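You operate a simulated robot arm through the tools that you are given. There is no shell and no other tool. Be economical: measure what you need, move in short steps, check, and stop when the job is done.

The job below is to be done with a simulated robot arm. You get a single attempt, and the scene is never put back.

Task
Press a stud on the blue strap, then draw the slide out.
Fine: one stud; the strap stays on the slide and the guard stays down.

Only the result counts: the job must be done as asked and must still hold three seconds after the hand-in. Knocking over, shifting, dropping, spilling or breaking anything else fails it.

Robot
A 6-joint arm with a two-finger parallel gripper, fixed in place. Base frame: the origin is at the foot of the arm, x ahead of it, y to its left, z up; the work surface is at about z = 760. Lengths are in mm, angles in degrees, forces in N, time in s.
With the tool pointing down near the work surface it reaches from about 260 to 680 mm from the base axis. Its first joint turns from -66.0 to 66.0 degrees. Payload 2.9 kg.
Tool frame: the origin (TCP) lies between the finger pads and is the grasp point; the fingertips stand 30 mm ahead of it; z points along the fingers, y is the line along which they close. Largest opening 110 mm; finger width 20, thickness 10; the body of the gripper, 48 by 112 mm, starts 55 mm behind the TCP.
Orientation is told as [roll, pitch, yaw] about the base's x, y, z axes, in that order, counted from this pose: with the fingers straight down and closing along the base's y, the tool's x points along the base's -x, its y along +y and its z along -z.

Tools
- The arm moves only by the tool step_arm. Its argument "commands" is a list that holds one entry, the list of rows, each a list of 7 numbers: the shift along the tool's x, y, z in cm, then the turn, a rotation vector about the tool's x, y, z in degrees, then the gripper command, from -1 (fully open) to 1 (shut), values between in proportion. In form: [[[tx, ty, tz, wx, wy, wz, gripper], ...]]. A call has 1 to 10 rows; each row is the pose to reach, as a shift and turn from the pose commanded when the call began, along the tool's axes at that moment. A row lasts 0.2 s, in which the tool goes at most 50 mm and 8.6 degrees; a call with a longer step from one row to the next is refused whole, and so is a gripper value outside its range. Where a pose cannot be reached the arm comes as near as it can. A force on the tool above 70 N (or 10 N above the force at the start of the call, whichever is more), or a blocked arm, ends the call early, and 0.2 s more pass. The fingers move at their own pace (about 108 mm/s each) and stop on an object; they squeeze with about 31 N. The grip force told is the motor's: it shows also when the fingers shut on nothing. Time passes only in rows, and 0.2 s behind the last, so rows that repeat a pose let the fingers close. The reply holds the time, the measured pose of the TCP, the force on the tool along the base axes, the opening and the grip force, in the units named above and with some noise, and new pictures: "views" is both (left out), scene, wrist or none.
- Cameras (640 x 400 px; columns grow to the right, rows downward): "scene" is fixed at [99.4, 464.5, 1379.4]; the picture's right is [-0.41, -0.91, 0.00], its down [-0.56, 0.25, -0.79] and it looks along [0.72, -0.32, -0.62] (base axes); focal length 235 px, centre (320, 200). "wrist" rides on the gripper at [72, 17, -103] in the tool frame; the picture's right is [-0.23, 0.97, 0.00], its down [-0.76, -0.18, -0.62] and it looks along [-0.61, -0.14, 0.78] (tool axes); focal length 222 px, centre (320, 200). There is no depth. A picture from a camera that has moved, and an enlarged one, comes with that camera's place and axes in the base frame and with its lens.
- enlarge(camera, box): a new picture of the part [left, top, right, bottom] of that camera's present view, enlarged. No time passes.
- sign_off(): hands the job in; it is judged then, once.

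Work in short steps. Places have to be worked out from the pictures, the camera data and where the tool is seen: move nearer, look again, correct. Check each grasp and each placing, and mend what went wrong. You have 120 turns and 170 pictures in all, those below and enlarged ones among them. Open the gripper and draw the arm clear of the work before you hand the job in, unless the task says otherwise; then end with one line.

The tools are called after ">>>" by a JSON object that holds its "name" and its "arguments". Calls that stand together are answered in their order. step_arm: Moves the arm, as the interface text tells. Its arguments: {"type":"object","properties":{"commands":{"type":"array"},"views":{"type":"string","enum":["both","scene","wrist","none"]}},"required":["commands"]} The other tools are called the same way: enlarge (camera, box) takes an enlarged picture of a part of a camera's view; sign_off () hands the job in.

At the start:

```text
time_s: 0.0
tcp_pos: [459.2, 27.2, 1233.8]
orientation: [0.1, 0.0, 0.1]
force: [0.6, 0.4, 0.0]
gripper_width: 110.0
grip_force: 0.1
```

scene: 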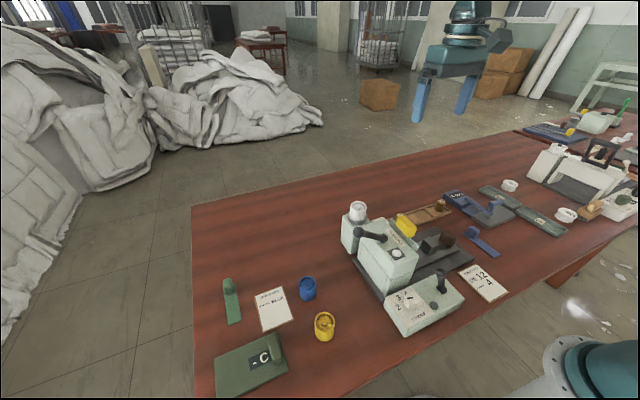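
wrist: 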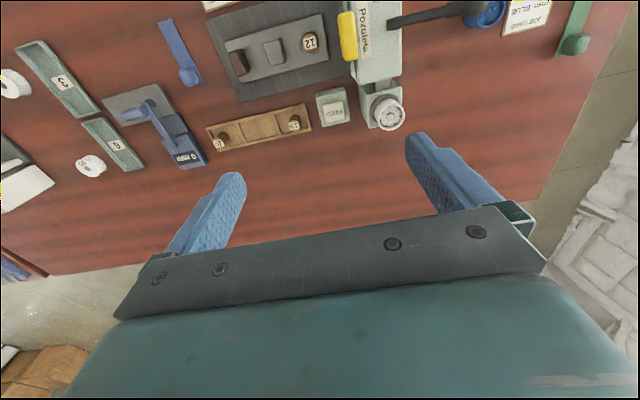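

I start by looking closer at the machine and the parts around it.

>>> {"name": "enlarge", "arguments": {"camera": "scene", "box": [320, 170, 520, 345]}}

>>> {"name": "enlarge", "arguments": {"camera": "wrist", "box": [190, 0, 430, 150]}}

>>> {"name": "enlarge", "arguments": {"camera": "wrist", "box": [0, 0, 240, 200]}}

>>> {"name": "enlarge", "arguments": {"camera": "scene", "box": [190, 270, 350, 400]}}

```text
2.29 times, centred on (420, 258) of scene
camera zoom: at [99.4, 464.5, 1379.4], right [-0.41, -0.91, 0.0], down [-0.56, 0.25, -0.79], along [0.72, -0.32, -0.62], focal length 538 px, centre (91, 69)
```

zoom: 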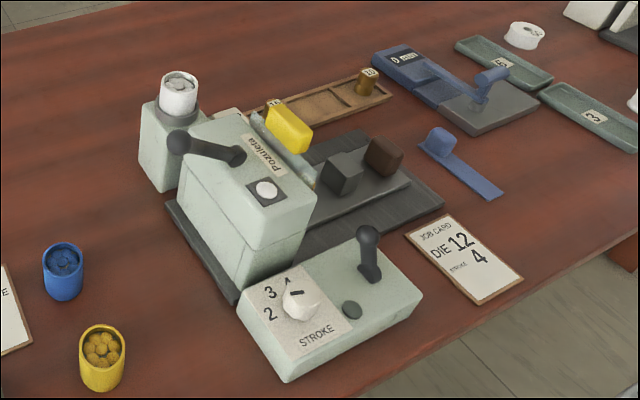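

```text
2.67 times, centred on (310, 75) of wrist
camera zoom: at [385.1, 44.5, 1339.1], right [0.23, 0.97, 0.0], down [0.76, -0.18, 0.62], along [0.61, -0.14, -0.78], focal length 592 px, centre (347, 533)
```

zoom: 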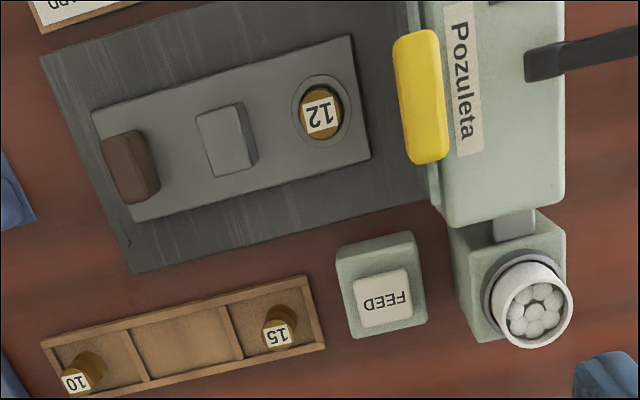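

```text
2.00 times, centred on (120, 100) of wrist
camera zoom: at [385.1, 44.5, 1339.1], right [0.23, 0.97, 0.0], down [0.76, -0.18, 0.62], along [0.61, -0.14, -0.78], focal length 444 px, centre (720, 400)
```

zoom: 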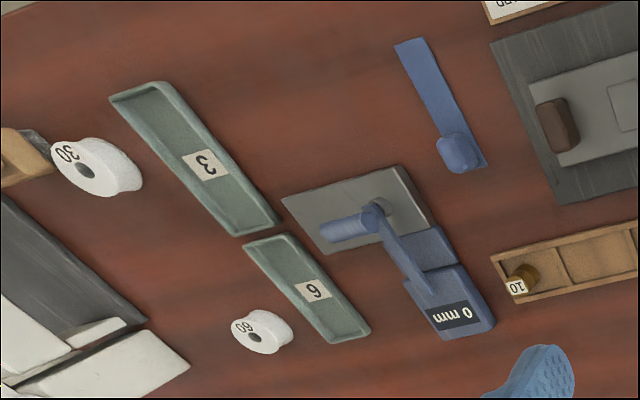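

```text
3.08 times, centred on (270, 335) of scene
camera zoom: at [99.4, 464.5, 1379.4], right [-0.41, -0.91, 0.0], down [-0.56, 0.25, -0.79], along [0.72, -0.32, -0.62], focal length 724 px, centre (474, -215)
```

zoom: 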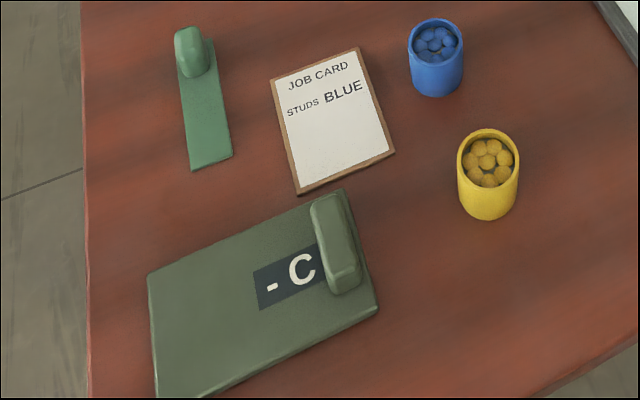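

The two job cards call for die 12, stroke 4 and blue studs. I pull the arm back to see the control box and the machine's head from above.

>>> {"name": "step_arm", "arguments": {"commands": [[[4, 0, 2, 0, 0, 0, -1], [8, 0, 4, 0, 0, 0, -1], [12, 0, 6, 0, 0, 0, -1], [16, 0, 8, 0, 0, 0, -1], [16, 0, 8, 0, 0, 0, -1]]]}}

```text
time_s: 1.2
tcp_pos: [295.5, 24.7, 1155.6]
orientation: [0.2, 0.0, 0.0]
force: [0.5, -0.1, 0.4]
gripper_width: 109.9
grip_force: 0.0
camera wrist: at [223.5, 40.6, 1259.7], right [0.23, 0.97, 0.0], down [0.76, -0.18, 0.62], along [0.61, -0.14, -0.78], focal length 222 px, centre (320, 200)
```

scene: 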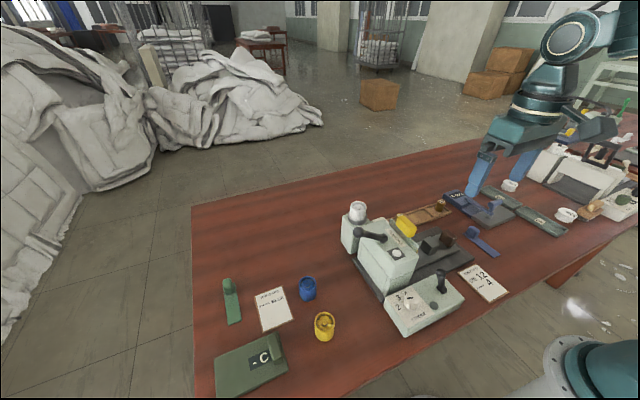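
wrist: 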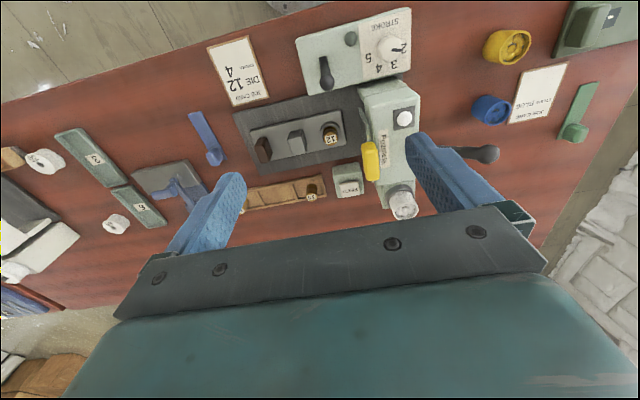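

>>> {"name": "enlarge", "arguments": {"camera": "wrist", "box": [280, 0, 440, 110]}}

>>> {"name": "enlarge", "arguments": {"camera": "wrist", "box": [180, 80, 420, 230]}}

>>> {"name": "enlarge", "arguments": {"camera": "scene", "box": [340, 195, 470, 285]}}

>>> {"name": "enlarge", "arguments": {"camera": "scene", "box": [375, 250, 475, 340]}}

```text
3.64 times, centred on (360, 55) of wrist
camera zoom: at [223.5, 40.6, 1259.7], right [0.23, 0.97, 0.0], down [0.76, -0.18, 0.62], along [0.61, -0.14, -0.78], focal length 808 px, centre (174, 727)
```

zoom: 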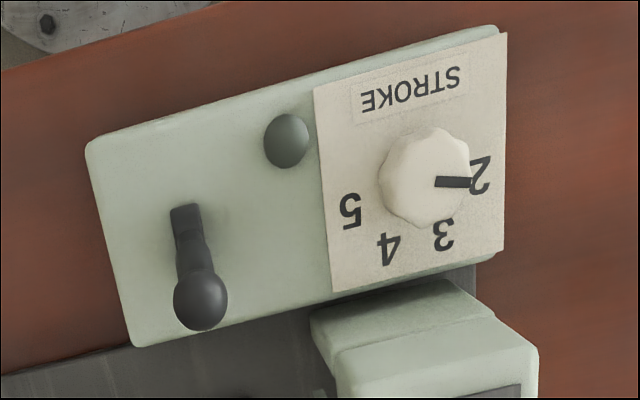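

```text
2.67 times, centred on (300, 155) of wrist
camera zoom: at [223.5, 40.6, 1259.7], right [0.23, 0.97, 0.0], down [0.76, -0.18, 0.62], along [0.61, -0.14, -0.78], focal length 592 px, centre (373, 320)
```

zoom: 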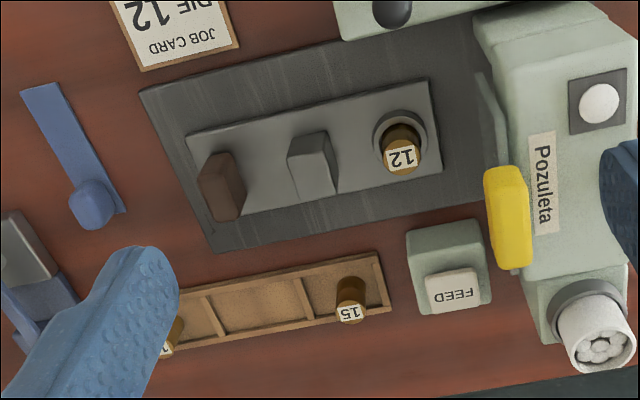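

```text
4.44 times, centred on (405, 240) of scene
camera zoom: at [99.3, 464.5, 1379.4], right [-0.41, -0.91, 0.0], down [-0.56, 0.25, -0.79], along [0.72, -0.32, -0.62], focal length 1045 px, centre (-58, 22)
```

zoom: 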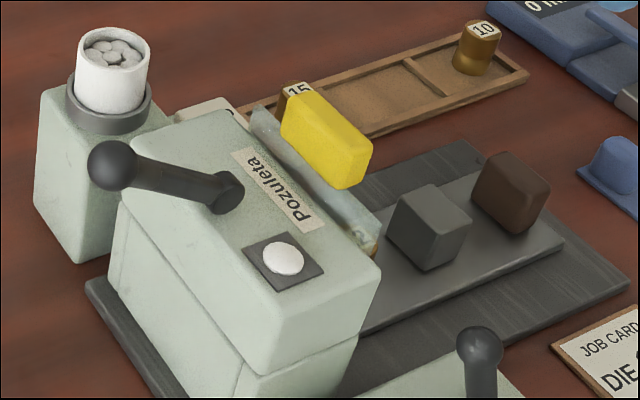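

```text
4.44 times, centred on (425, 295) of scene
camera zoom: at [99.3, 464.5, 1379.4], right [-0.41, -0.91, 0.0], down [-0.56, 0.25, -0.79], along [0.72, -0.32, -0.62], focal length 1045 px, centre (-147, -222)
```

zoom: 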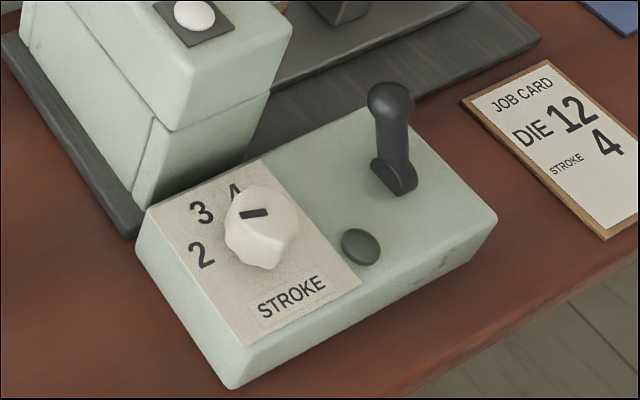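

The dial points at 2, the hopper holds white studs, and die 12 is already in the slide. I go closer to view the slide, guard and head.

>>> {"name": "step_arm", "arguments": {"commands": [[[0, -2, 4, 0, 0, 0, -1], [0, -4, 8, 0, 0, 0, -1], [0, -6, 12, 0, 0, 0, -1], [0, -8, 15, 0, 0, 0, -1], [0, -8, 15, 0, 0, 0, -1]]], "views": "wrist"}}

```text
time_s: 2.4
tcp_pos: [299.4, -55.5, 1003.8]
orientation: [0.1, 0.1, 0.0]
force: [-0.2, 0.1, -1.4]
gripper_width: 110.0
grip_force: 0.1
camera wrist: at [226.5, -38.2, 1108.3], right [0.23, 0.97, 0.0], down [0.76, -0.18, 0.62], along [0.61, -0.14, -0.78], focal length 222 px, centre (320, 200)
```

wrist: 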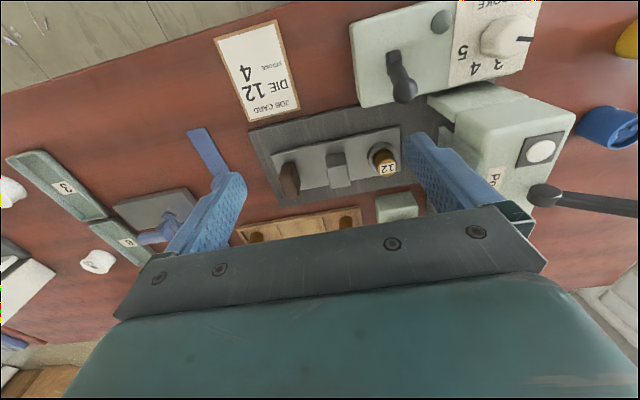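

I turn the tool so its camera looks along +y, at the guard and slide mouth.

>>> {"name": "step_arm", "arguments": {"commands": [[[-2, -1, 0, 0, 0, -8.5, -1], [-4, -2, 0, 0, 0, -17, -1], [-6, -3, 0, 0, 0, -25.5, -1], [-8, -4, 0, 0, 0, -34, -1], [-10, -5, 0, 0, 0, -42.5, -1], [-10, -5, 0, 0, 0, -51, -1], [-10, -5, 0, 0, 0, -59.5, -1], [-10, -5, 0, 0, 0, -68, -1], [-10, -5, 0, 0, 0, -76.5, -1], [-10, -5, 0, 0, 0, -85, -1]]], "views": "wrist"}}

```text
time_s: 4.6
tcp_pos: [397.1, -103.2, 1005.1]
orientation: [0.1, -0.1, 85.2]
force: [-0.2, -0.4, -1.1]
gripper_width: 110.1
grip_force: 0.1
camera wrist: at [373.8, -173.4, 1109.2], right [-0.95, 0.31, 0.0], down [0.24, 0.74, 0.62], along [0.19, 0.59, -0.78], focal length 222 px, centre (320, 200)
```

wrist: 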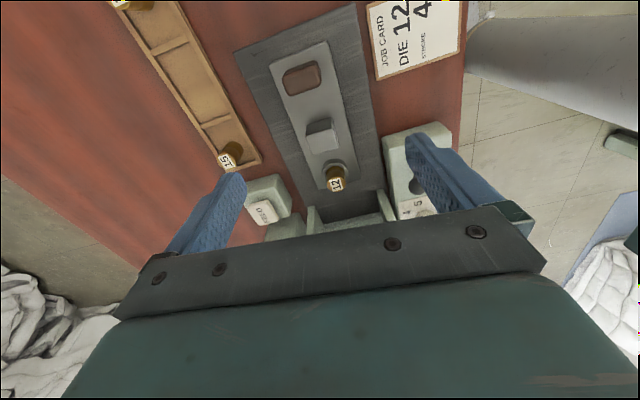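

The gripper hides the head, so I tilt the tool and pull back for a flatter look.

>>> {"name": "step_arm", "arguments": {"commands": [[[1, 0, 1, 0, -8, 0, -1], [2, 0, 2, 0, -16, 0, -1], [3, 0, 3, 0, -24, 0, -1], [4, 0, 4, 0, -32, 0, -1], [4, 0, 4, 0, -40, 0, -1], [4, 0, 4, 0, -40, 0, -1]]], "views": "wrist"}}

```text
time_s: 6.0
tcp_pos: [394.4, -141.8, 963.7]
orientation: [0.0, -40.1, 85.0]
force: [0.3, -0.3, 0.3]
gripper_width: 109.9
grip_force: 0.0
camera wrist: at [366.6, -261.6, 998.0], right [-0.95, 0.26, 0.15], down [0.19, 0.16, 0.97], along [0.23, 0.95, -0.21], focal length 222 px, centre (320, 200)
```

wrist: 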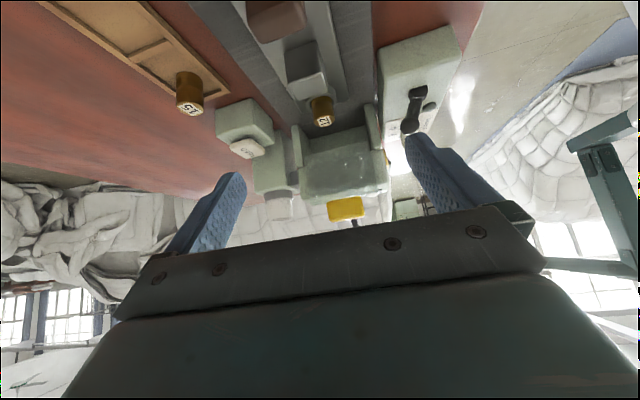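

>>> {"name": "enlarge", "arguments": {"camera": "wrist", "box": [210, 60, 450, 230]}}

```text
2.35 times, centred on (330, 145) of wrist
camera zoom: at [366.6, -261.6, 998.0], right [-0.95, 0.26, 0.15], down [0.19, 0.16, 0.97], along [0.23, 0.95, -0.21], focal length 523 px, centre (296, 329)
```

zoom: 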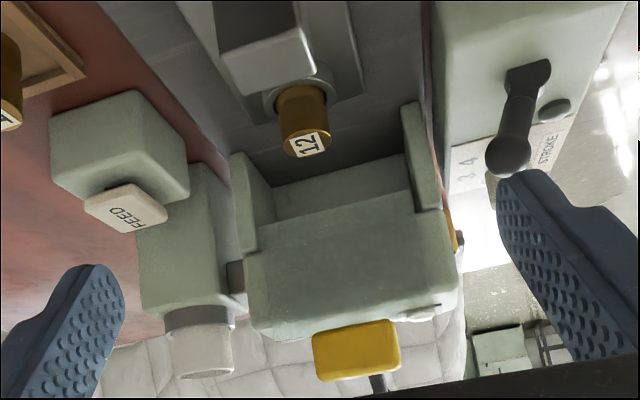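

>>> {"name": "enlarge", "arguments": {"camera": "wrist", "box": [280, 90, 400, 225]}}

>>> {"name": "enlarge", "arguments": {"camera": "scene", "box": [370, 205, 430, 250]}}

```text
2.96 times, centred on (340, 158) of wrist
camera zoom: at [366.6, -261.6, 998.0], right [-0.95, 0.26, 0.15], down [0.19, 0.16, 0.97], along [0.23, 0.95, -0.21], focal length 658 px, centre (261, 326)
```

zoom: 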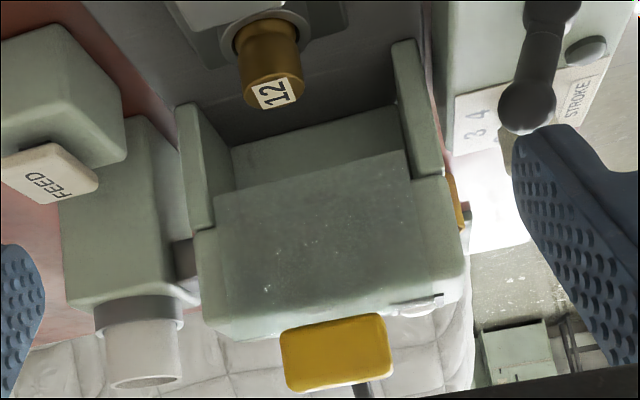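

```text
8.89 times, centred on (400, 228) of scene
camera zoom: at [99.4, 464.5, 1379.4], right [-0.41, -0.91, 0.0], down [-0.56, 0.25, -0.79], along [0.72, -0.32, -0.62], focal length 2090 px, centre (-391, -44)
```

zoom: 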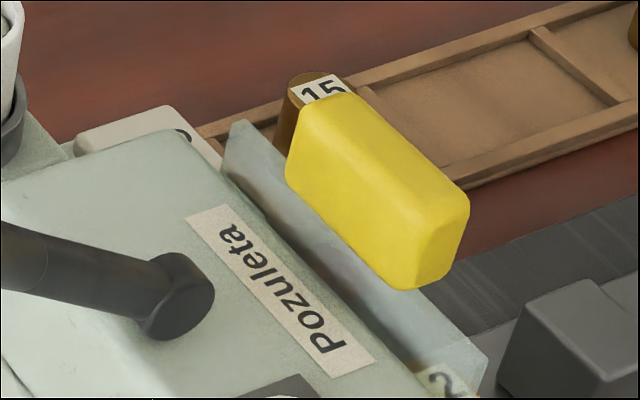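

The glass guard is up with its yellow handle on top, and the throat is open. I level the tool again and go lower for a near view of slide, die and strap.

>>> {"name": "step_arm", "arguments": {"commands": [[[0.7, 0, 0.2, 0, 8, 0, -1], [1.5, 0, 0.5, 0, 16, 0, -1], [2.2, 0, 0.8, 0, 24, 0, -1], [3, 0, 1, 0, 32, 0, -1], [3.7, 0, 1.3, 0, 40, 0, -1], [3.7, 0, 1.3, 0, 40, 0, -1]]], "views": "wrist"}}

>>> {"name": "enlarge", "arguments": {"camera": "wrist", "box": [200, 0, 440, 200]}}

```text
time_s: 7.4
tcp_pos: [393.3, -161.0, 930.5]
orientation: [0.0, -0.1, 85.0]
force: [-0.6, 0.3, -0.2]
gripper_width: 109.9
grip_force: 0.1
camera wrist: at [369.7, -232.2, 1036.0], right [-0.95, 0.31, 0.0], down [0.24, 0.74, 0.62], along [0.19, 0.59, -0.78], focal length 222 px, centre (320, 200)
```

wrist: 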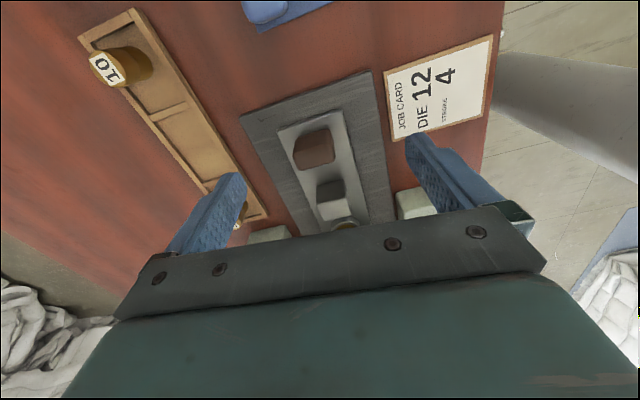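

```text
2.00 times, centred on (320, 100) of wrist
camera zoom: at [369.7, -232.2, 1036.0], right [-0.95, 0.31, 0.0], down [0.24, 0.74, 0.62], along [0.19, 0.59, -0.78], focal length 444 px, centre (320, 400)
```

zoom: 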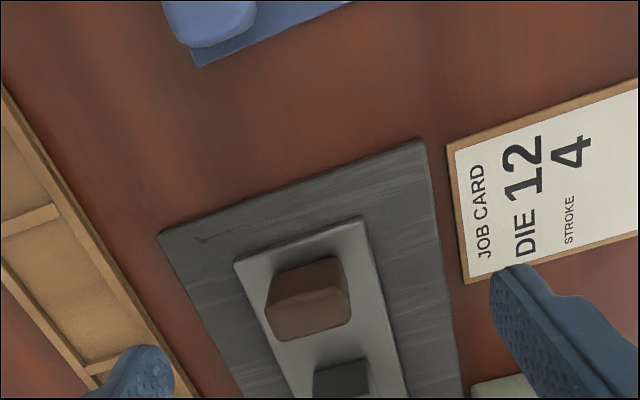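

>>> {"name": "step_arm", "arguments": {"commands": [[[-3, 0, 0, 0, 0, 0, -1], [-6, 0, 0, 0, 0, 0, -1], [-6, 0, 0, 0, 0, 0, -1]]], "views": "none"}}

>>> {"name": "enlarge", "arguments": {"camera": "wrist", "box": [210, 50, 450, 200]}}

```text
time_s: 8.2
tcp_pos: [400.7, -100.7, 932.7]
orientation: [0.0, -0.2, 85.1]
force: [0.5, 0.2, -1.0]
gripper_width: 110.0
grip_force: 0.1
```

```text
2.67 times, centred on (330, 125) of wrist
camera zoom: at [375.3, -171.3, 1037.4], right [-0.95, 0.31, 0.0], down [0.24, 0.74, 0.62], along [0.19, 0.59, -0.78], focal length 592 px, centre (293, 400)
```

zoom: 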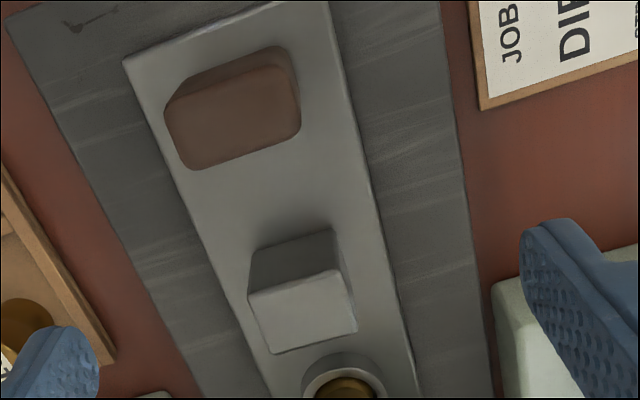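

Now I fly over to the blue strap and turn the tool back to yaw 0 to look at it.

>>> {"name": "step_arm", "arguments": {"commands": [[[2, 1, 0, 0, 0, 8.5, -1], [4, 2, 0, 0, 0, 17, -1], [6, 3, 0, 0, 0, 25.5, -1], [8, 4, 0, 0, 0, 34, -1], [10, 5, 0, 0, 0, 42.5, -1], [12, 6, 0, 0, 0, 51, -1], [14, 7, 0, 0, 0, 59.5, -1], [16, 8, 0, 0, 0, 68, -1], [16.8, 8.6, 0, 0, 0, 76.5, -1], [16.8, 8.6, 0, 0, 0, 85, -1]]], "views": "wrist"}}

>>> {"name": "enlarge", "arguments": {"camera": "wrist", "box": [200, 0, 440, 150]}}

```text
time_s: 10.4
tcp_pos: [299.7, -262.7, 929.9]
orientation: [0.2, 0.0, -0.2]
force: [0.6, -0.2, 0.8]
gripper_width: 110.0
grip_force: 0.1
camera wrist: at [226.2, -245.0, 1034.4], right [0.23, 0.97, 0.0], down [0.76, -0.18, 0.62], along [0.61, -0.14, -0.78], focal length 222 px, centre (320, 200)
```

wrist: 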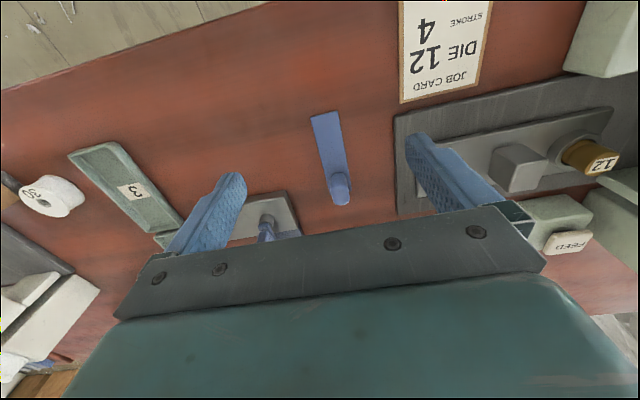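

```text
2.67 times, centred on (320, 75) of wrist
camera zoom: at [226.2, -245.0, 1034.4], right [0.23, 0.97, 0.0], down [0.76, -0.18, 0.62], along [0.61, -0.14, -0.78], focal length 592 px, centre (320, 533)
```

zoom: 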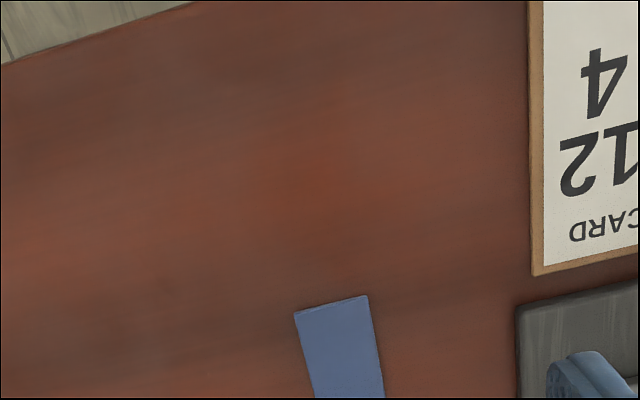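

>>> {"name": "enlarge", "arguments": {"camera": "wrist", "box": [260, 100, 400, 220]}}

>>> {"name": "enlarge", "arguments": {"camera": "wrist", "box": [440, 60, 640, 260]}}

```text
3.33 times, centred on (330, 160) of wrist
camera zoom: at [226.2, -245.0, 1034.4], right [0.23, 0.97, 0.0], down [0.76, -0.18, 0.62], along [0.61, -0.14, -0.78], focal length 740 px, centre (287, 333)
```

zoom: 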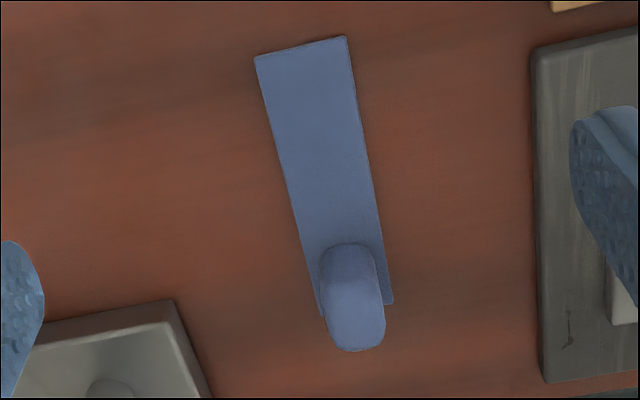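

```text
2.00 times, centred on (540, 160) of wrist
camera zoom: at [226.2, -245.0, 1034.4], right [0.23, 0.97, 0.0], down [0.76, -0.18, 0.62], along [0.61, -0.14, -0.78], focal length 444 px, centre (-120, 280)
```

zoom: 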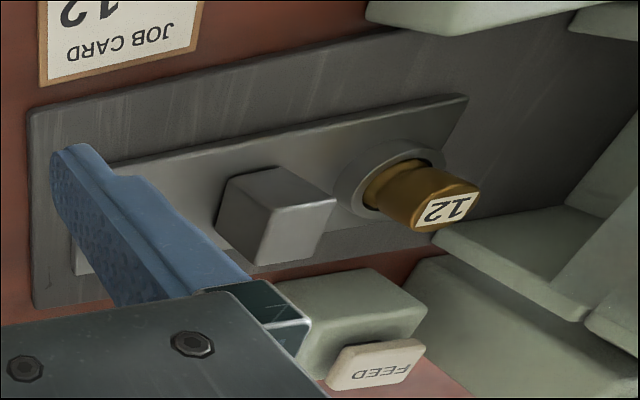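

The strap lies along x from about x=311 (tail) to x=432 with its knob near (411, -258). Next I set the dial, which I triangulate at (281.5, 141.7) with its top at z≈835, by moving above it.

>>> {"name": "step_arm", "arguments": {"commands": [[[0.2, 4.5, -3, 0, 0, 0, -1], [0.4, 9, -3, 0, 0, 0, -1], [0.6, 13.5, -3, 0, 0, 0, -1], [0.8, 18, -3, 0, 0, 0, -1], [1, 22.5, -3, 0, 0, 0, -1], [1.2, 27, -3, 0, 0, 0, -1], [1.4, 31.5, -3, 0, 0, -6, -1], [1.6, 36, -3, 0, 0, -12, -1], [1.8, 40.4, -3, 0, 0, -19, -1], [1.8, 40.4, -3, 0, 0, -25, -1]]]}}

```text
refused: row 1 steps farther than a row can; nothing moved
```

>>> {"name": "step_arm", "arguments": {"commands": [[[0.2, 4, -2, 0, 0, 0, -1], [0.4, 8.5, -3, 0, 0, 0, -1], [0.6, 13.0, -3, 0, 0, 0, -1], [0.8, 17.5, -3, 0, 0, 0, -1], [1, 22.2, -3, 0, 0, 0, -1], [1.2, 26.9, -3, 0, 0, 0, -1], [1.4, 31.5, -3, 0, 0, -6, -1], [1.6, 36, -3, 0, 0, -12, -1], [1.8, 40.4, -3, 0, 0, -19, -1], [1.8, 40.4, -3, 0, 0, -25, -1]]]}}

```text
time_s: 12.6
tcp_pos: [279.7, 141.2, 963.0]
orientation: [0.0, -0.1, 25.1]
force: [-0.7, -0.6, -0.7]
gripper_width: 109.8
grip_force: 0.1
camera wrist: at [206.7, 126.7, 1068.4], right [-0.21, 0.98, 0.0], down [0.77, 0.16, 0.62], along [0.61, 0.13, -0.78], focal length 222 px, centre (320, 200)
```

scene: 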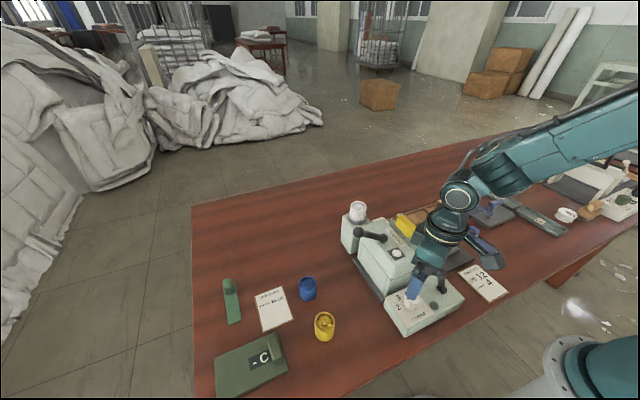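
wrist: 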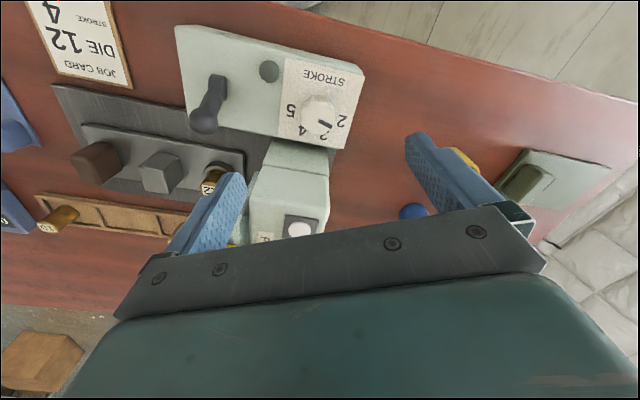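

>>> {"name": "enlarge", "arguments": {"camera": "wrist", "box": [270, 50, 380, 160]}}

>>> {"name": "enlarge", "arguments": {"camera": "wrist", "box": [160, 20, 400, 200]}}

```text
3.64 times, centred on (325, 105) of wrist
camera zoom: at [206.7, 126.7, 1068.4], right [-0.21, 0.98, 0.0], down [0.77, 0.16, 0.62], along [0.61, 0.13, -0.78], focal length 808 px, centre (302, 546)
```

zoom: 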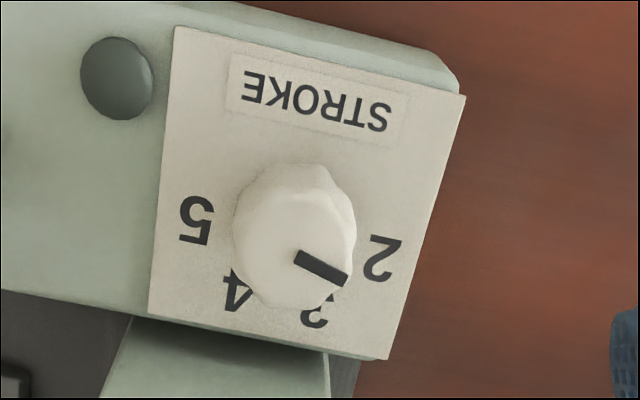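

```text
2.22 times, centred on (280, 110) of wrist
camera zoom: at [206.7, 126.7, 1068.4], right [-0.21, 0.98, 0.0], down [0.77, 0.16, 0.62], along [0.61, 0.13, -0.78], focal length 494 px, centre (409, 400)
```

zoom: 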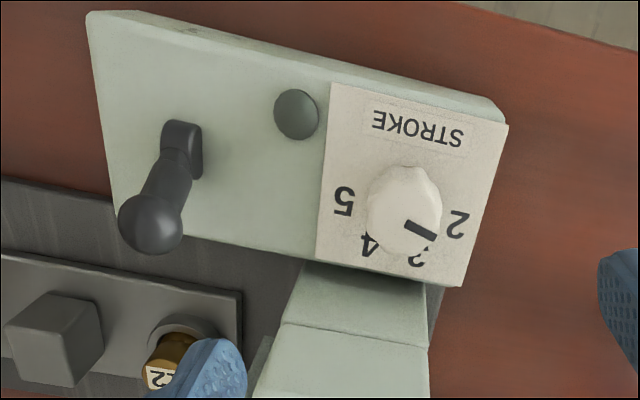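

The dial's centre agrees at (282, 141.5). I lower the fingers around it with the tips at about z=820 and close.

>>> {"name": "step_arm", "arguments": {"commands": [[[-0.2, 0, 4, 0, 0, 0, -0.3], [-0.2, 0, 8, 0, 0, 0, -0.3], [-0.2, 0, 11.3, 0, 0, 0, -0.3], [-0.2, 0, 11.3, 0, 0, 0, -0.3], [-0.2, 0, 11.3, 0, 0, 0, 1], [-0.2, 0, 11.3, 0, 0, 0, 1], [-0.2, 0, 11.3, 0, 0, 0, 1]]], "views": "wrist"}}

```text
time_s: 14.2
tcp_pos: [284.8, 143.0, 849.5]
orientation: [-0.4, 0.0, 24.8]
force: [16.2, -27.9, -19.0]
gripper_width: 33.6
grip_force: 45.2
camera wrist: at [210.9, 127.7, 952.9], right [-0.2, 0.98, -0.01], down [0.76, 0.16, 0.62], along [0.61, 0.12, -0.78], focal length 222 px, centre (320, 200)
```

wrist: 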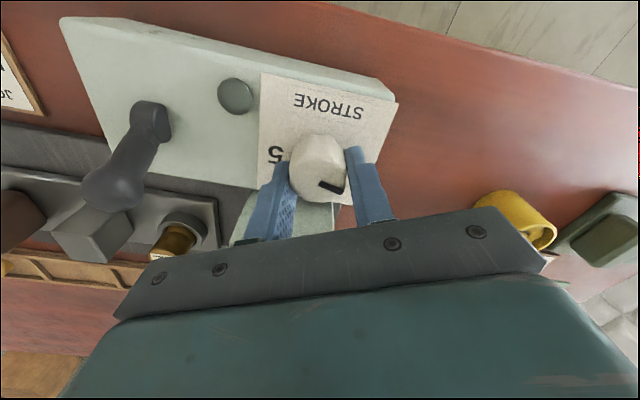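

The dial is gripped with some side load, so I shift a little to relieve it and turn 50° clockwise.

>>> {"name": "step_arm", "arguments": {"commands": [[[0, -0.2, 0, 0, 0, 0, 1], [0, -0.2, 0, 0, 0, 8.3, 1], [0, -0.2, 0, 0, 0, 16.6, 1], [0, -0.2, 0, 0, 0, 25, 1], [0, -0.2, 0, 0, 0, 33.3, 1], [0, -0.2, 0, 0, 0, 41.7, 1], [0, -0.2, 0, 0, 0, 50, 1], [0, -0.2, 0, 0, 0, 50, 1]]], "views": "wrist"}}

```text
time_s: 16.0
tcp_pos: [281.8, 140.3, 847.4]
orientation: [-0.1, 0.1, -25.1]
force: [-3.5, -21.7, 4.2]
gripper_width: 33.2
grip_force: 45.7
camera wrist: at [223.1, 185.8, 952.8], right [0.62, 0.79, 0.0], down [0.62, -0.48, 0.62], along [0.49, -0.39, -0.78], focal length 222 px, centre (320, 200)
```

wrist: 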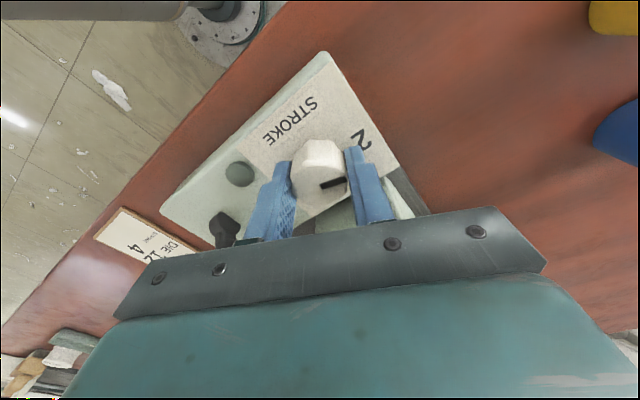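

The dial turned with the gripper to about 3. I open, swing back 50° and grip again for the second step.

>>> {"name": "step_arm", "arguments": {"commands": [[[0, 0, 0, 0, 0, 0, -0.3], [0, 0, -2.5, 0, 0, 0, -0.3], [0, 0, -2.5, 0, 0, -8.3, -0.3], [0, 0, -2.5, 0, 0, -16.6, -0.3], [0, 0, -2.5, 0, 0, -25, -0.3], [0, 0, -2.5, 0, 0, -33.3, -0.3], [0, 0, -2.5, 0, 0, -41.7, -0.3], [0, 0, -2.5, 0, 0, -50, -0.3], [0, 0, -2.5, 0, 0, -50, -0.3]]], "views": "wrist"}}

>>> {"name": "enlarge", "arguments": {"camera": "wrist", "box": [240, 80, 400, 220]}}

```text
time_s: 18.0
tcp_pos: [281.9, 142.3, 873.1]
orientation: [0.0, 0.1, 25.1]
force: [-0.4, 0.0, 0.7]
gripper_width: 71.7
grip_force: 0.1
camera wrist: at [208.7, 126.1, 977.2], right [-0.21, 0.98, 0.0], down [0.76, 0.16, 0.62], along [0.61, 0.13, -0.78], focal length 222 px, centre (320, 200)
```

wrist: 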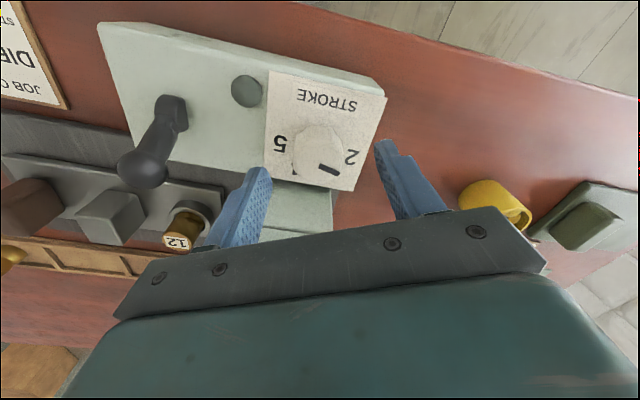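

```text
2.86 times, centred on (320, 150) of wrist
camera zoom: at [208.7, 126.1, 977.2], right [-0.21, 0.98, 0.0], down [0.76, 0.16, 0.62], along [0.61, 0.13, -0.78], focal length 635 px, centre (320, 343)
```

zoom: 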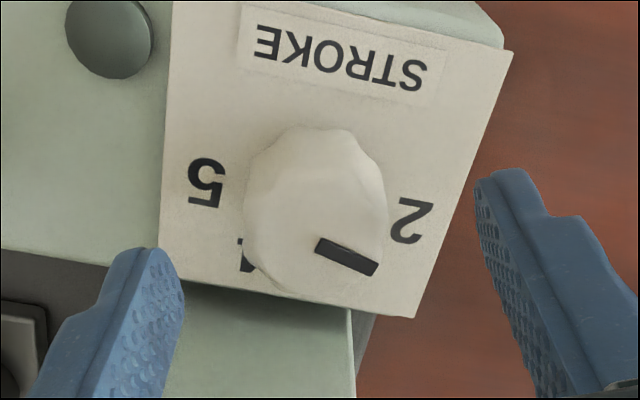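

The dial slipped: the mark is back at 2. I grip again lower down and turn more slowly, checking the mark as I go.

>>> {"name": "step_arm", "arguments": {"commands": [[[0, 0, 1.5, 0, 0, 0, -0.3], [0, 0, 2.6, 0, 0, 0, -0.3], [0, 0, 3.0, 0, 0, 0, -0.3], [0, 0, 3.0, 0, 0, 0, 1], [0, 0, 3.0, 0, 0, 0, 1], [0, 0, 3.0, 0, 0, 0, 1]]], "views": "wrist"}}

>>> {"name": "enlarge", "arguments": {"camera": "wrist", "box": [240, 80, 400, 220]}}

```text
time_s: 19.4
tcp_pos: [281.3, 140.7, 842.4]
orientation: [0.0, 0.0, 25.0]
force: [1.8, -2.7, -5.0]
gripper_width: 33.6
grip_force: 45.1
camera wrist: at [208.6, 125.4, 947.4], right [-0.21, 0.98, 0.0], down [0.77, 0.16, 0.62], along [0.61, 0.13, -0.78], focal length 222 px, centre (320, 200)
```

wrist: 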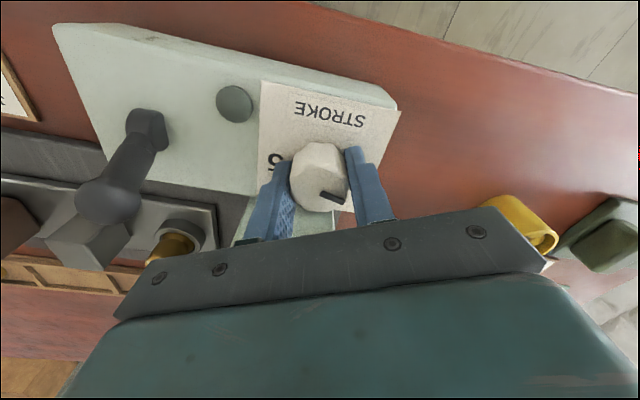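

```text
2.86 times, centred on (320, 150) of wrist
camera zoom: at [208.6, 125.4, 947.4], right [-0.21, 0.98, 0.0], down [0.77, 0.16, 0.62], along [0.61, 0.13, -0.78], focal length 635 px, centre (320, 343)
```

zoom: 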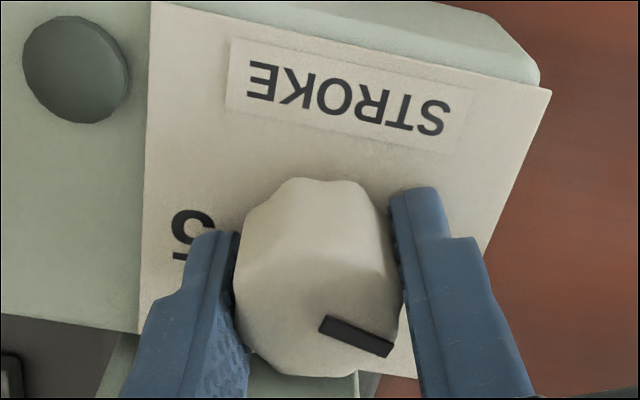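

>>> {"name": "step_arm", "arguments": {"commands": [[[0, 0, 0, 0, 0, 4, 1], [0, 0, 0, 0, 0, 8, 1], [0, 0, 0, 0, 0, 12, 1], [0, 0, 0, 0, 0, 16, 1], [0, 0, 0, 0, 0, 20, 1], [0, 0, 0, 0, 0, 24, 1], [0, 0, 0, 0, 0, 24, 1]]], "views": "none"}}

>>> {"name": "enlarge", "arguments": {"camera": "wrist", "box": [240, 80, 400, 220]}}

```text
time_s: 21.0
tcp_pos: [281.8, 140.5, 844.6]
orientation: [0.0, -0.2, 0.8]
force: [6.5, -18.0, 27.1]
gripper_width: 33.7
grip_force: 44.6
```

```text
2.86 times, centred on (320, 150) of wrist
camera zoom: at [209.6, 156.0, 947.9], right [0.21, 0.98, 0.0], down [0.76, -0.17, 0.63], along [0.61, -0.13, -0.78], focal length 635 px, centre (320, 343)
```

zoom: 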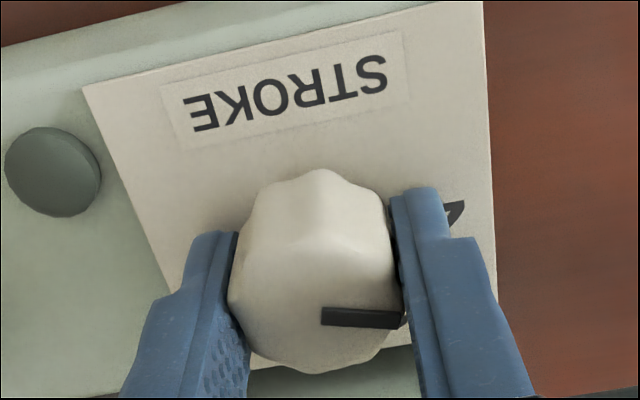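

The dial won't move and the fingers only slip round it, so something probably locks it. The box lever (ball at about (302, 35, 855), tilted to +x) looks like a switch with its lamp dark, so I release the dial and line up behind the lever.

>>> {"name": "step_arm", "arguments": {"commands": [[[0, 0, 0, 0, 0, 0, -0.3], [0, 0, -4, 0, 0, 0, -0.3], [0, 0, -8.5, 0, 0, 0, 1], [-2, -4, -8.5, 0, 0, 0, 1], [-4, -8, -8.5, 0, 0, 0, 1], [-4.4, -11, -8.5, 0, 0, 0, 1], [-4.4, -11, -5, 0, 0, 0, 1], [-4.4, -11, -3, 0, 0, 0, 1], [-4.4, -11, -3, 0, 0, 0, 1]]]}}

```text
time_s: 23.0
tcp_pos: [330.4, 31.5, 868.8]
orientation: [0.1, 0.0, 1.0]
force: [-0.1, -0.5, 0.9]
gripper_width: 0.1
grip_force: 31.2
camera wrist: at [256.6, 47.5, 973.4], right [0.21, 0.98, 0.0], down [0.76, -0.16, 0.62], along [0.61, -0.13, -0.78], focal length 222 px, centre (320, 200)
```

scene: 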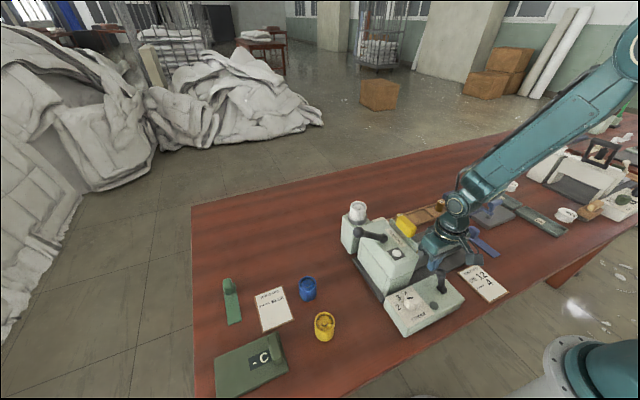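
wrist: 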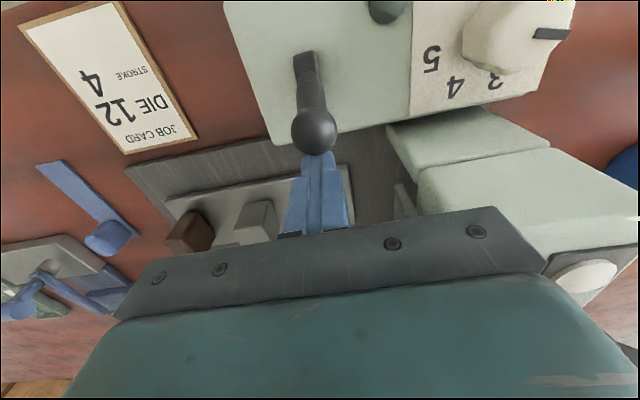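

The fingertips stand right behind the ball. I sweep them 6 cm toward -x.

>>> {"name": "step_arm", "arguments": {"commands": [[[1, 0, 0, 0, 0, 0, 1], [2, 0, 0, 0, 0, 0, 1], [3, 0, 0, 0, 0, 0, 1], [4, 0, 0, 0, 0, 0, 1], [5, 0, 0, 0, 0, 0, 1], [6, 0, 0, 0, 0, 0, 1], [6, 0, 0, 0, 0, 0, 1]]]}}

```text
time_s: 23.9
tcp_pos: [303.5, 30.7, 874.4]
orientation: [0.2, -1.3, 1.0]
force: [2.2, -1.4, 6.9]
gripper_width: 0.0
grip_force: 31.3
stopped in row 4: the force on the tool passed its limit (the readings are from after the stop); the commanded pose is now the measured one
camera wrist: at [227.6, 45.9, 977.7], right [0.21, 0.98, 0.01], down [0.75, -0.17, 0.64], along [0.63, -0.13, -0.77], focal length 222 px, centre (320, 200)
```

scene: 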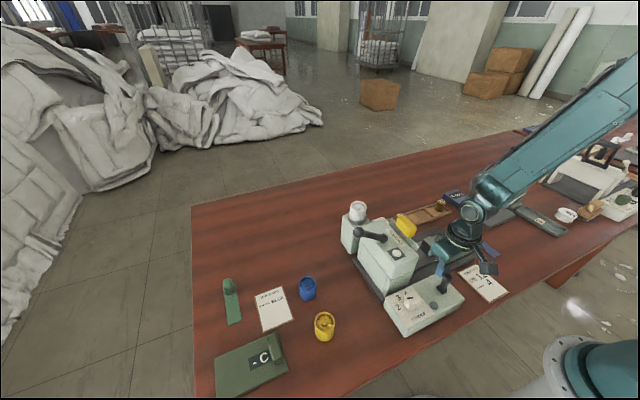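
wrist: 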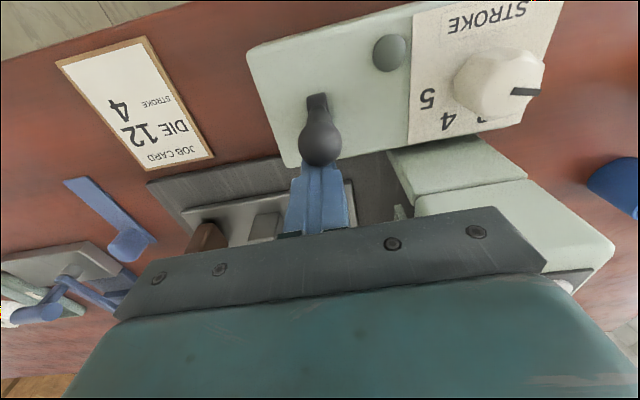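

>>> {"name": "enlarge", "arguments": {"camera": "wrist", "box": [240, 20, 440, 170]}}

>>> {"name": "enlarge", "arguments": {"camera": "scene", "box": [375, 220, 495, 340]}}

```text
2.67 times, centred on (340, 95) of wrist
camera zoom: at [227.6, 45.9, 977.7], right [0.21, 0.98, 0.01], down [0.75, -0.17, 0.64], along [0.63, -0.13, -0.77], focal length 592 px, centre (267, 480)
```

zoom: 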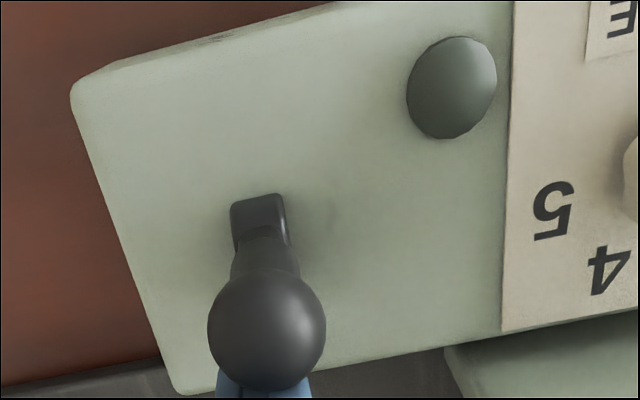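

```text
3.33 times, centred on (435, 280) of scene
camera zoom: at [99.3, 464.5, 1379.5], right [-0.41, -0.91, 0.0], down [-0.56, 0.25, -0.79], along [0.72, -0.32, -0.62], focal length 784 px, centre (-63, -67)
```

zoom: 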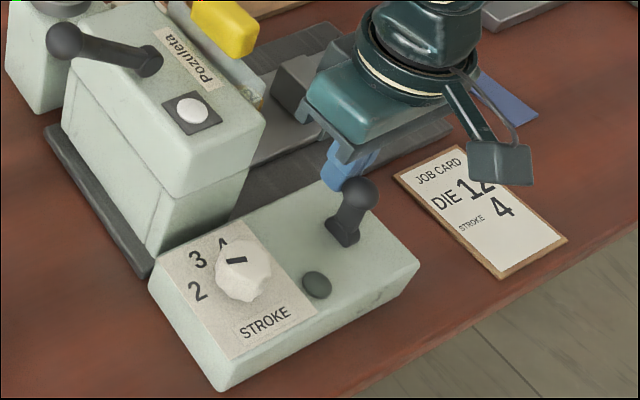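

The lever's ball has moved about 2 cm and stays there, and the lamp is still dark. I keep pushing more slowly.

>>> {"name": "step_arm", "arguments": {"commands": [[[0.3, 0, 0, 0, 0, 0, 1], [0.6, 0, 0, 0, 0, 0, 1], [0.9, 0, 0, 0, 0, 0, 1], [1.2, 0, 0, 0, 0, 0, 1], [1.5, 0, 0, 0, 0, 0, 1], [1.8, 0, 0, 0, 0, 0, 1], [2.1, 0, 0, 0, 0, 0, 1], [2.4, 0, 0, 0, 0, 0, 1], [2.7, 0, 0, 0, 0, 0, 1]]], "views": "wrist"}}

```text
time_s: 25.9
tcp_pos: [284.2, 31.6, 875.5]
orientation: [-0.1, -2.7, 0.7]
force: [33.4, -14.6, 33.1]
gripper_width: 0.0
grip_force: 31.3
camera wrist: at [207.1, 46.8, 976.8], right [0.21, 0.98, 0.01], down [0.73, -0.17, 0.66], along [0.65, -0.13, -0.75], focal length 222 px, centre (320, 200)
```

wrist: 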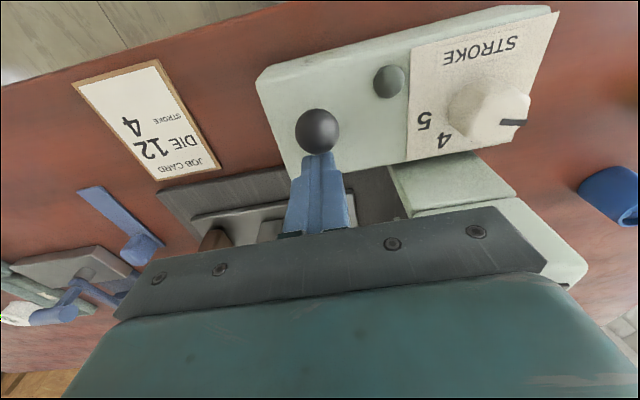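

The lever moves under slow pushing, so I go on.

>>> {"name": "step_arm", "arguments": {"commands": [[[0.3, 0, 0, 0, 0, 0, 1], [0.6, 0, 0, 0, 0, 0, 1], [0.9, 0, 0, 0, 0, 0, 1], [1.2, 0, 0, 0, 0, 0, 1], [1.5, 0, 0, 0, 0, 0, 1], [1.8, 0, 0, 0, 0, 0, 1], [1.8, 0, 0, 0, 0, 0, 1]]], "views": "wrist"}}

>>> {"name": "enlarge", "arguments": {"camera": "scene", "box": [375, 220, 495, 340]}}

```text
time_s: 27.0
tcp_pos: [283.2, 30.8, 877.1]
orientation: [0.0, -4.8, 0.8]
force: [5.9, -2.5, 4.9]
gripper_width: 0.0
grip_force: 31.2
stopped in row 5: the force on the tool passed its limit (the readings are from after the stop); the commanded pose is now the measured one
camera wrist: at [202.8, 46.5, 975.2], right [0.21, 0.98, 0.02], down [0.71, -0.17, 0.68], along [0.67, -0.13, -0.73], focal length 222 px, centre (320, 200)
```

wrist: 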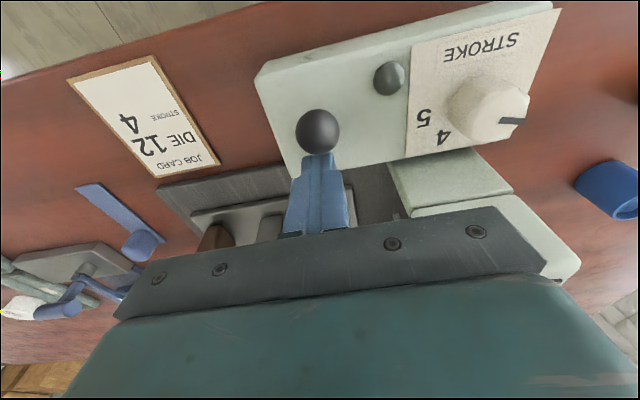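

```text
3.33 times, centred on (435, 280) of scene
camera zoom: at [99.3, 464.5, 1379.5], right [-0.41, -0.91, 0.0], down [-0.56, 0.25, -0.79], along [0.72, -0.32, -0.62], focal length 784 px, centre (-63, -67)
```

zoom: 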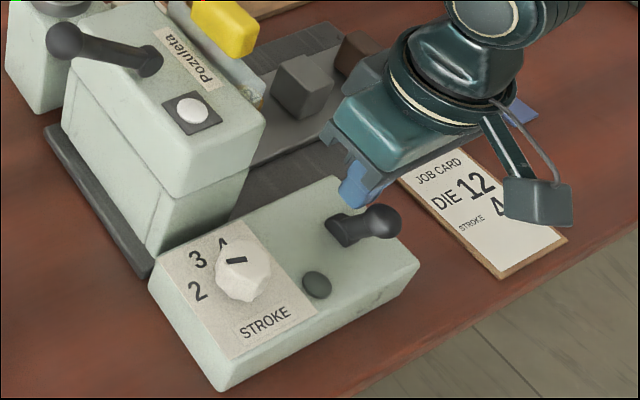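

The lever lies over to the other end. I back off and see whether it stays and whether the lamp has changed.

>>> {"name": "step_arm", "arguments": {"commands": [[[-1, 0, -1, 0, 2, 0, 1], [-2, 0, -3, 0, 4.8, 0, 1], [-2, 0, -5, 0, 4.8, 0, 1], [-2, 0, -5, 0, 4.8, 0, 1]]], "views": "wrist"}}

>>> {"name": "enlarge", "arguments": {"camera": "scene", "box": [375, 200, 495, 340]}}

```text
time_s: 28.0
tcp_pos: [300.5, 32.1, 927.6]
orientation: [0.1, 0.4, 0.9]
force: [0.2, -0.8, 0.5]
gripper_width: 0.0
grip_force: 31.2
camera wrist: at [227.7, 46.9, 1033.6], right [0.21, 0.98, 0.0], down [0.77, -0.17, 0.62], along [0.6, -0.13, -0.79], focal length 222 px, centre (320, 200)
```

wrist: 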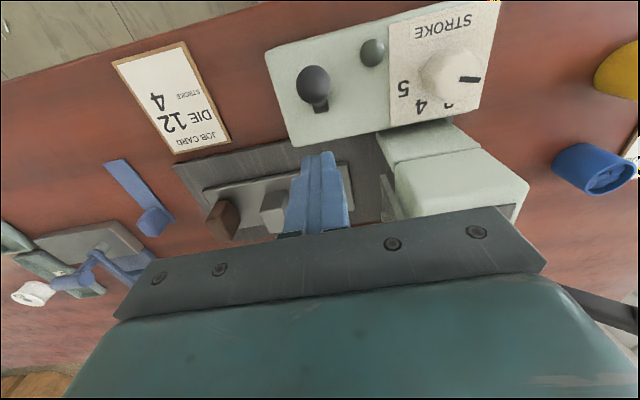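

```text
2.86 times, centred on (435, 270) of scene
camera zoom: at [99.3, 464.5, 1379.4], right [-0.41, -0.91, 0.0], down [-0.56, 0.25, -0.79], along [0.72, -0.32, -0.62], focal length 672 px, centre (-9, 0)
```

zoom: 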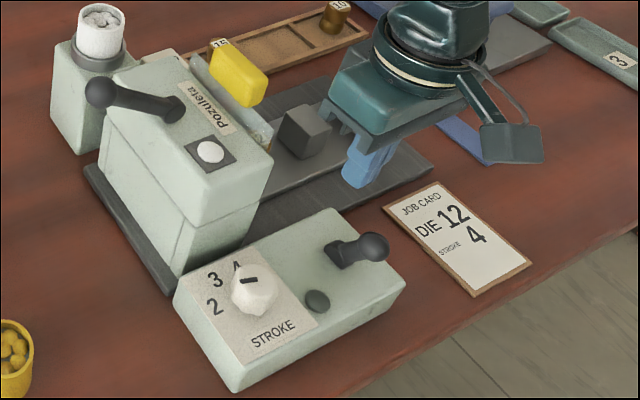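

The lever stays over. I try the dial again, going back above it at yaw 25 with the gripper part-open.

>>> {"name": "step_arm", "arguments": {"commands": [[[0.5, 4, 0, 0, 0, -6, -0.3], [1, 8, 0, 0, 0, -12, -0.3], [1.7, 10.9, 0, 0, 0, -18, -0.3], [1.7, 10.9, 0, 0, 0, -24, -0.3], [1.7, 10.9, 4, 0, 0, -24, -0.3], [1.7, 10.9, 8.4, 0, 0, -24, -0.3], [1.7, 10.9, 8.4, 0, 0, -24, -0.3], [1.7, 10.9, 8.4, 0, 0, -24, 1], [1.7, 10.9, 8.4, 0, 0, -24, 1], [1.7, 10.9, 8.4, 0, 0, -24, 1]]], "views": "none"}}

>>> {"name": "step_arm", "arguments": {"commands": [[[0, 0, 0, 0, 0, 5, 1], [0, 0, 0, 0, 0, 10, 1], [0, 0, 0, 0, 0, 15, 1], [0, 0, 0, 0, 0, 20, 1], [0, 0, 0, 0, 0, 25, 1], [0, 0, 0, 0, 0, 25, 1]]], "views": "none"}}

>>> {"name": "enlarge", "arguments": {"camera": "wrist", "box": [240, 80, 400, 220]}}

```text
time_s: 30.2
tcp_pos: [279.7, 139.8, 842.0]
orientation: [0.0, 0.3, 24.7]
force: [-1.0, -1.5, -15.0]
gripper_width: 33.8
grip_force: 45.1
```

```text
time_s: 31.6
tcp_pos: [278.9, 140.3, 843.9]
orientation: [0.0, 0.5, -0.3]
force: [3.3, 3.0, -34.8]
gripper_width: 33.3
grip_force: 45.1
```

```text
2.86 times, centred on (320, 150) of wrist
camera zoom: at [206.9, 157.2, 948.0], right [0.23, 0.97, 0.0], down [0.77, -0.18, 0.62], along [0.6, -0.14, -0.79], focal length 635 px, centre (320, 343)
```

zoom: 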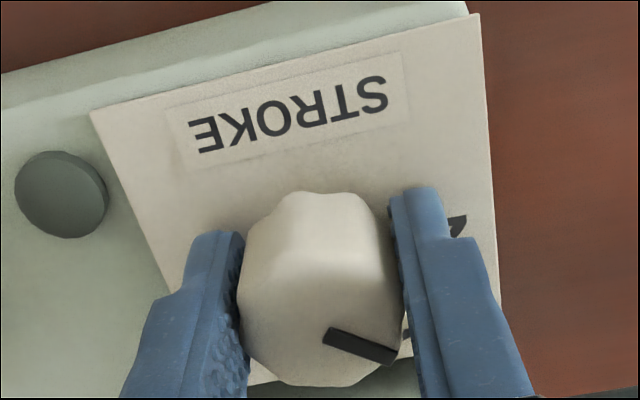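

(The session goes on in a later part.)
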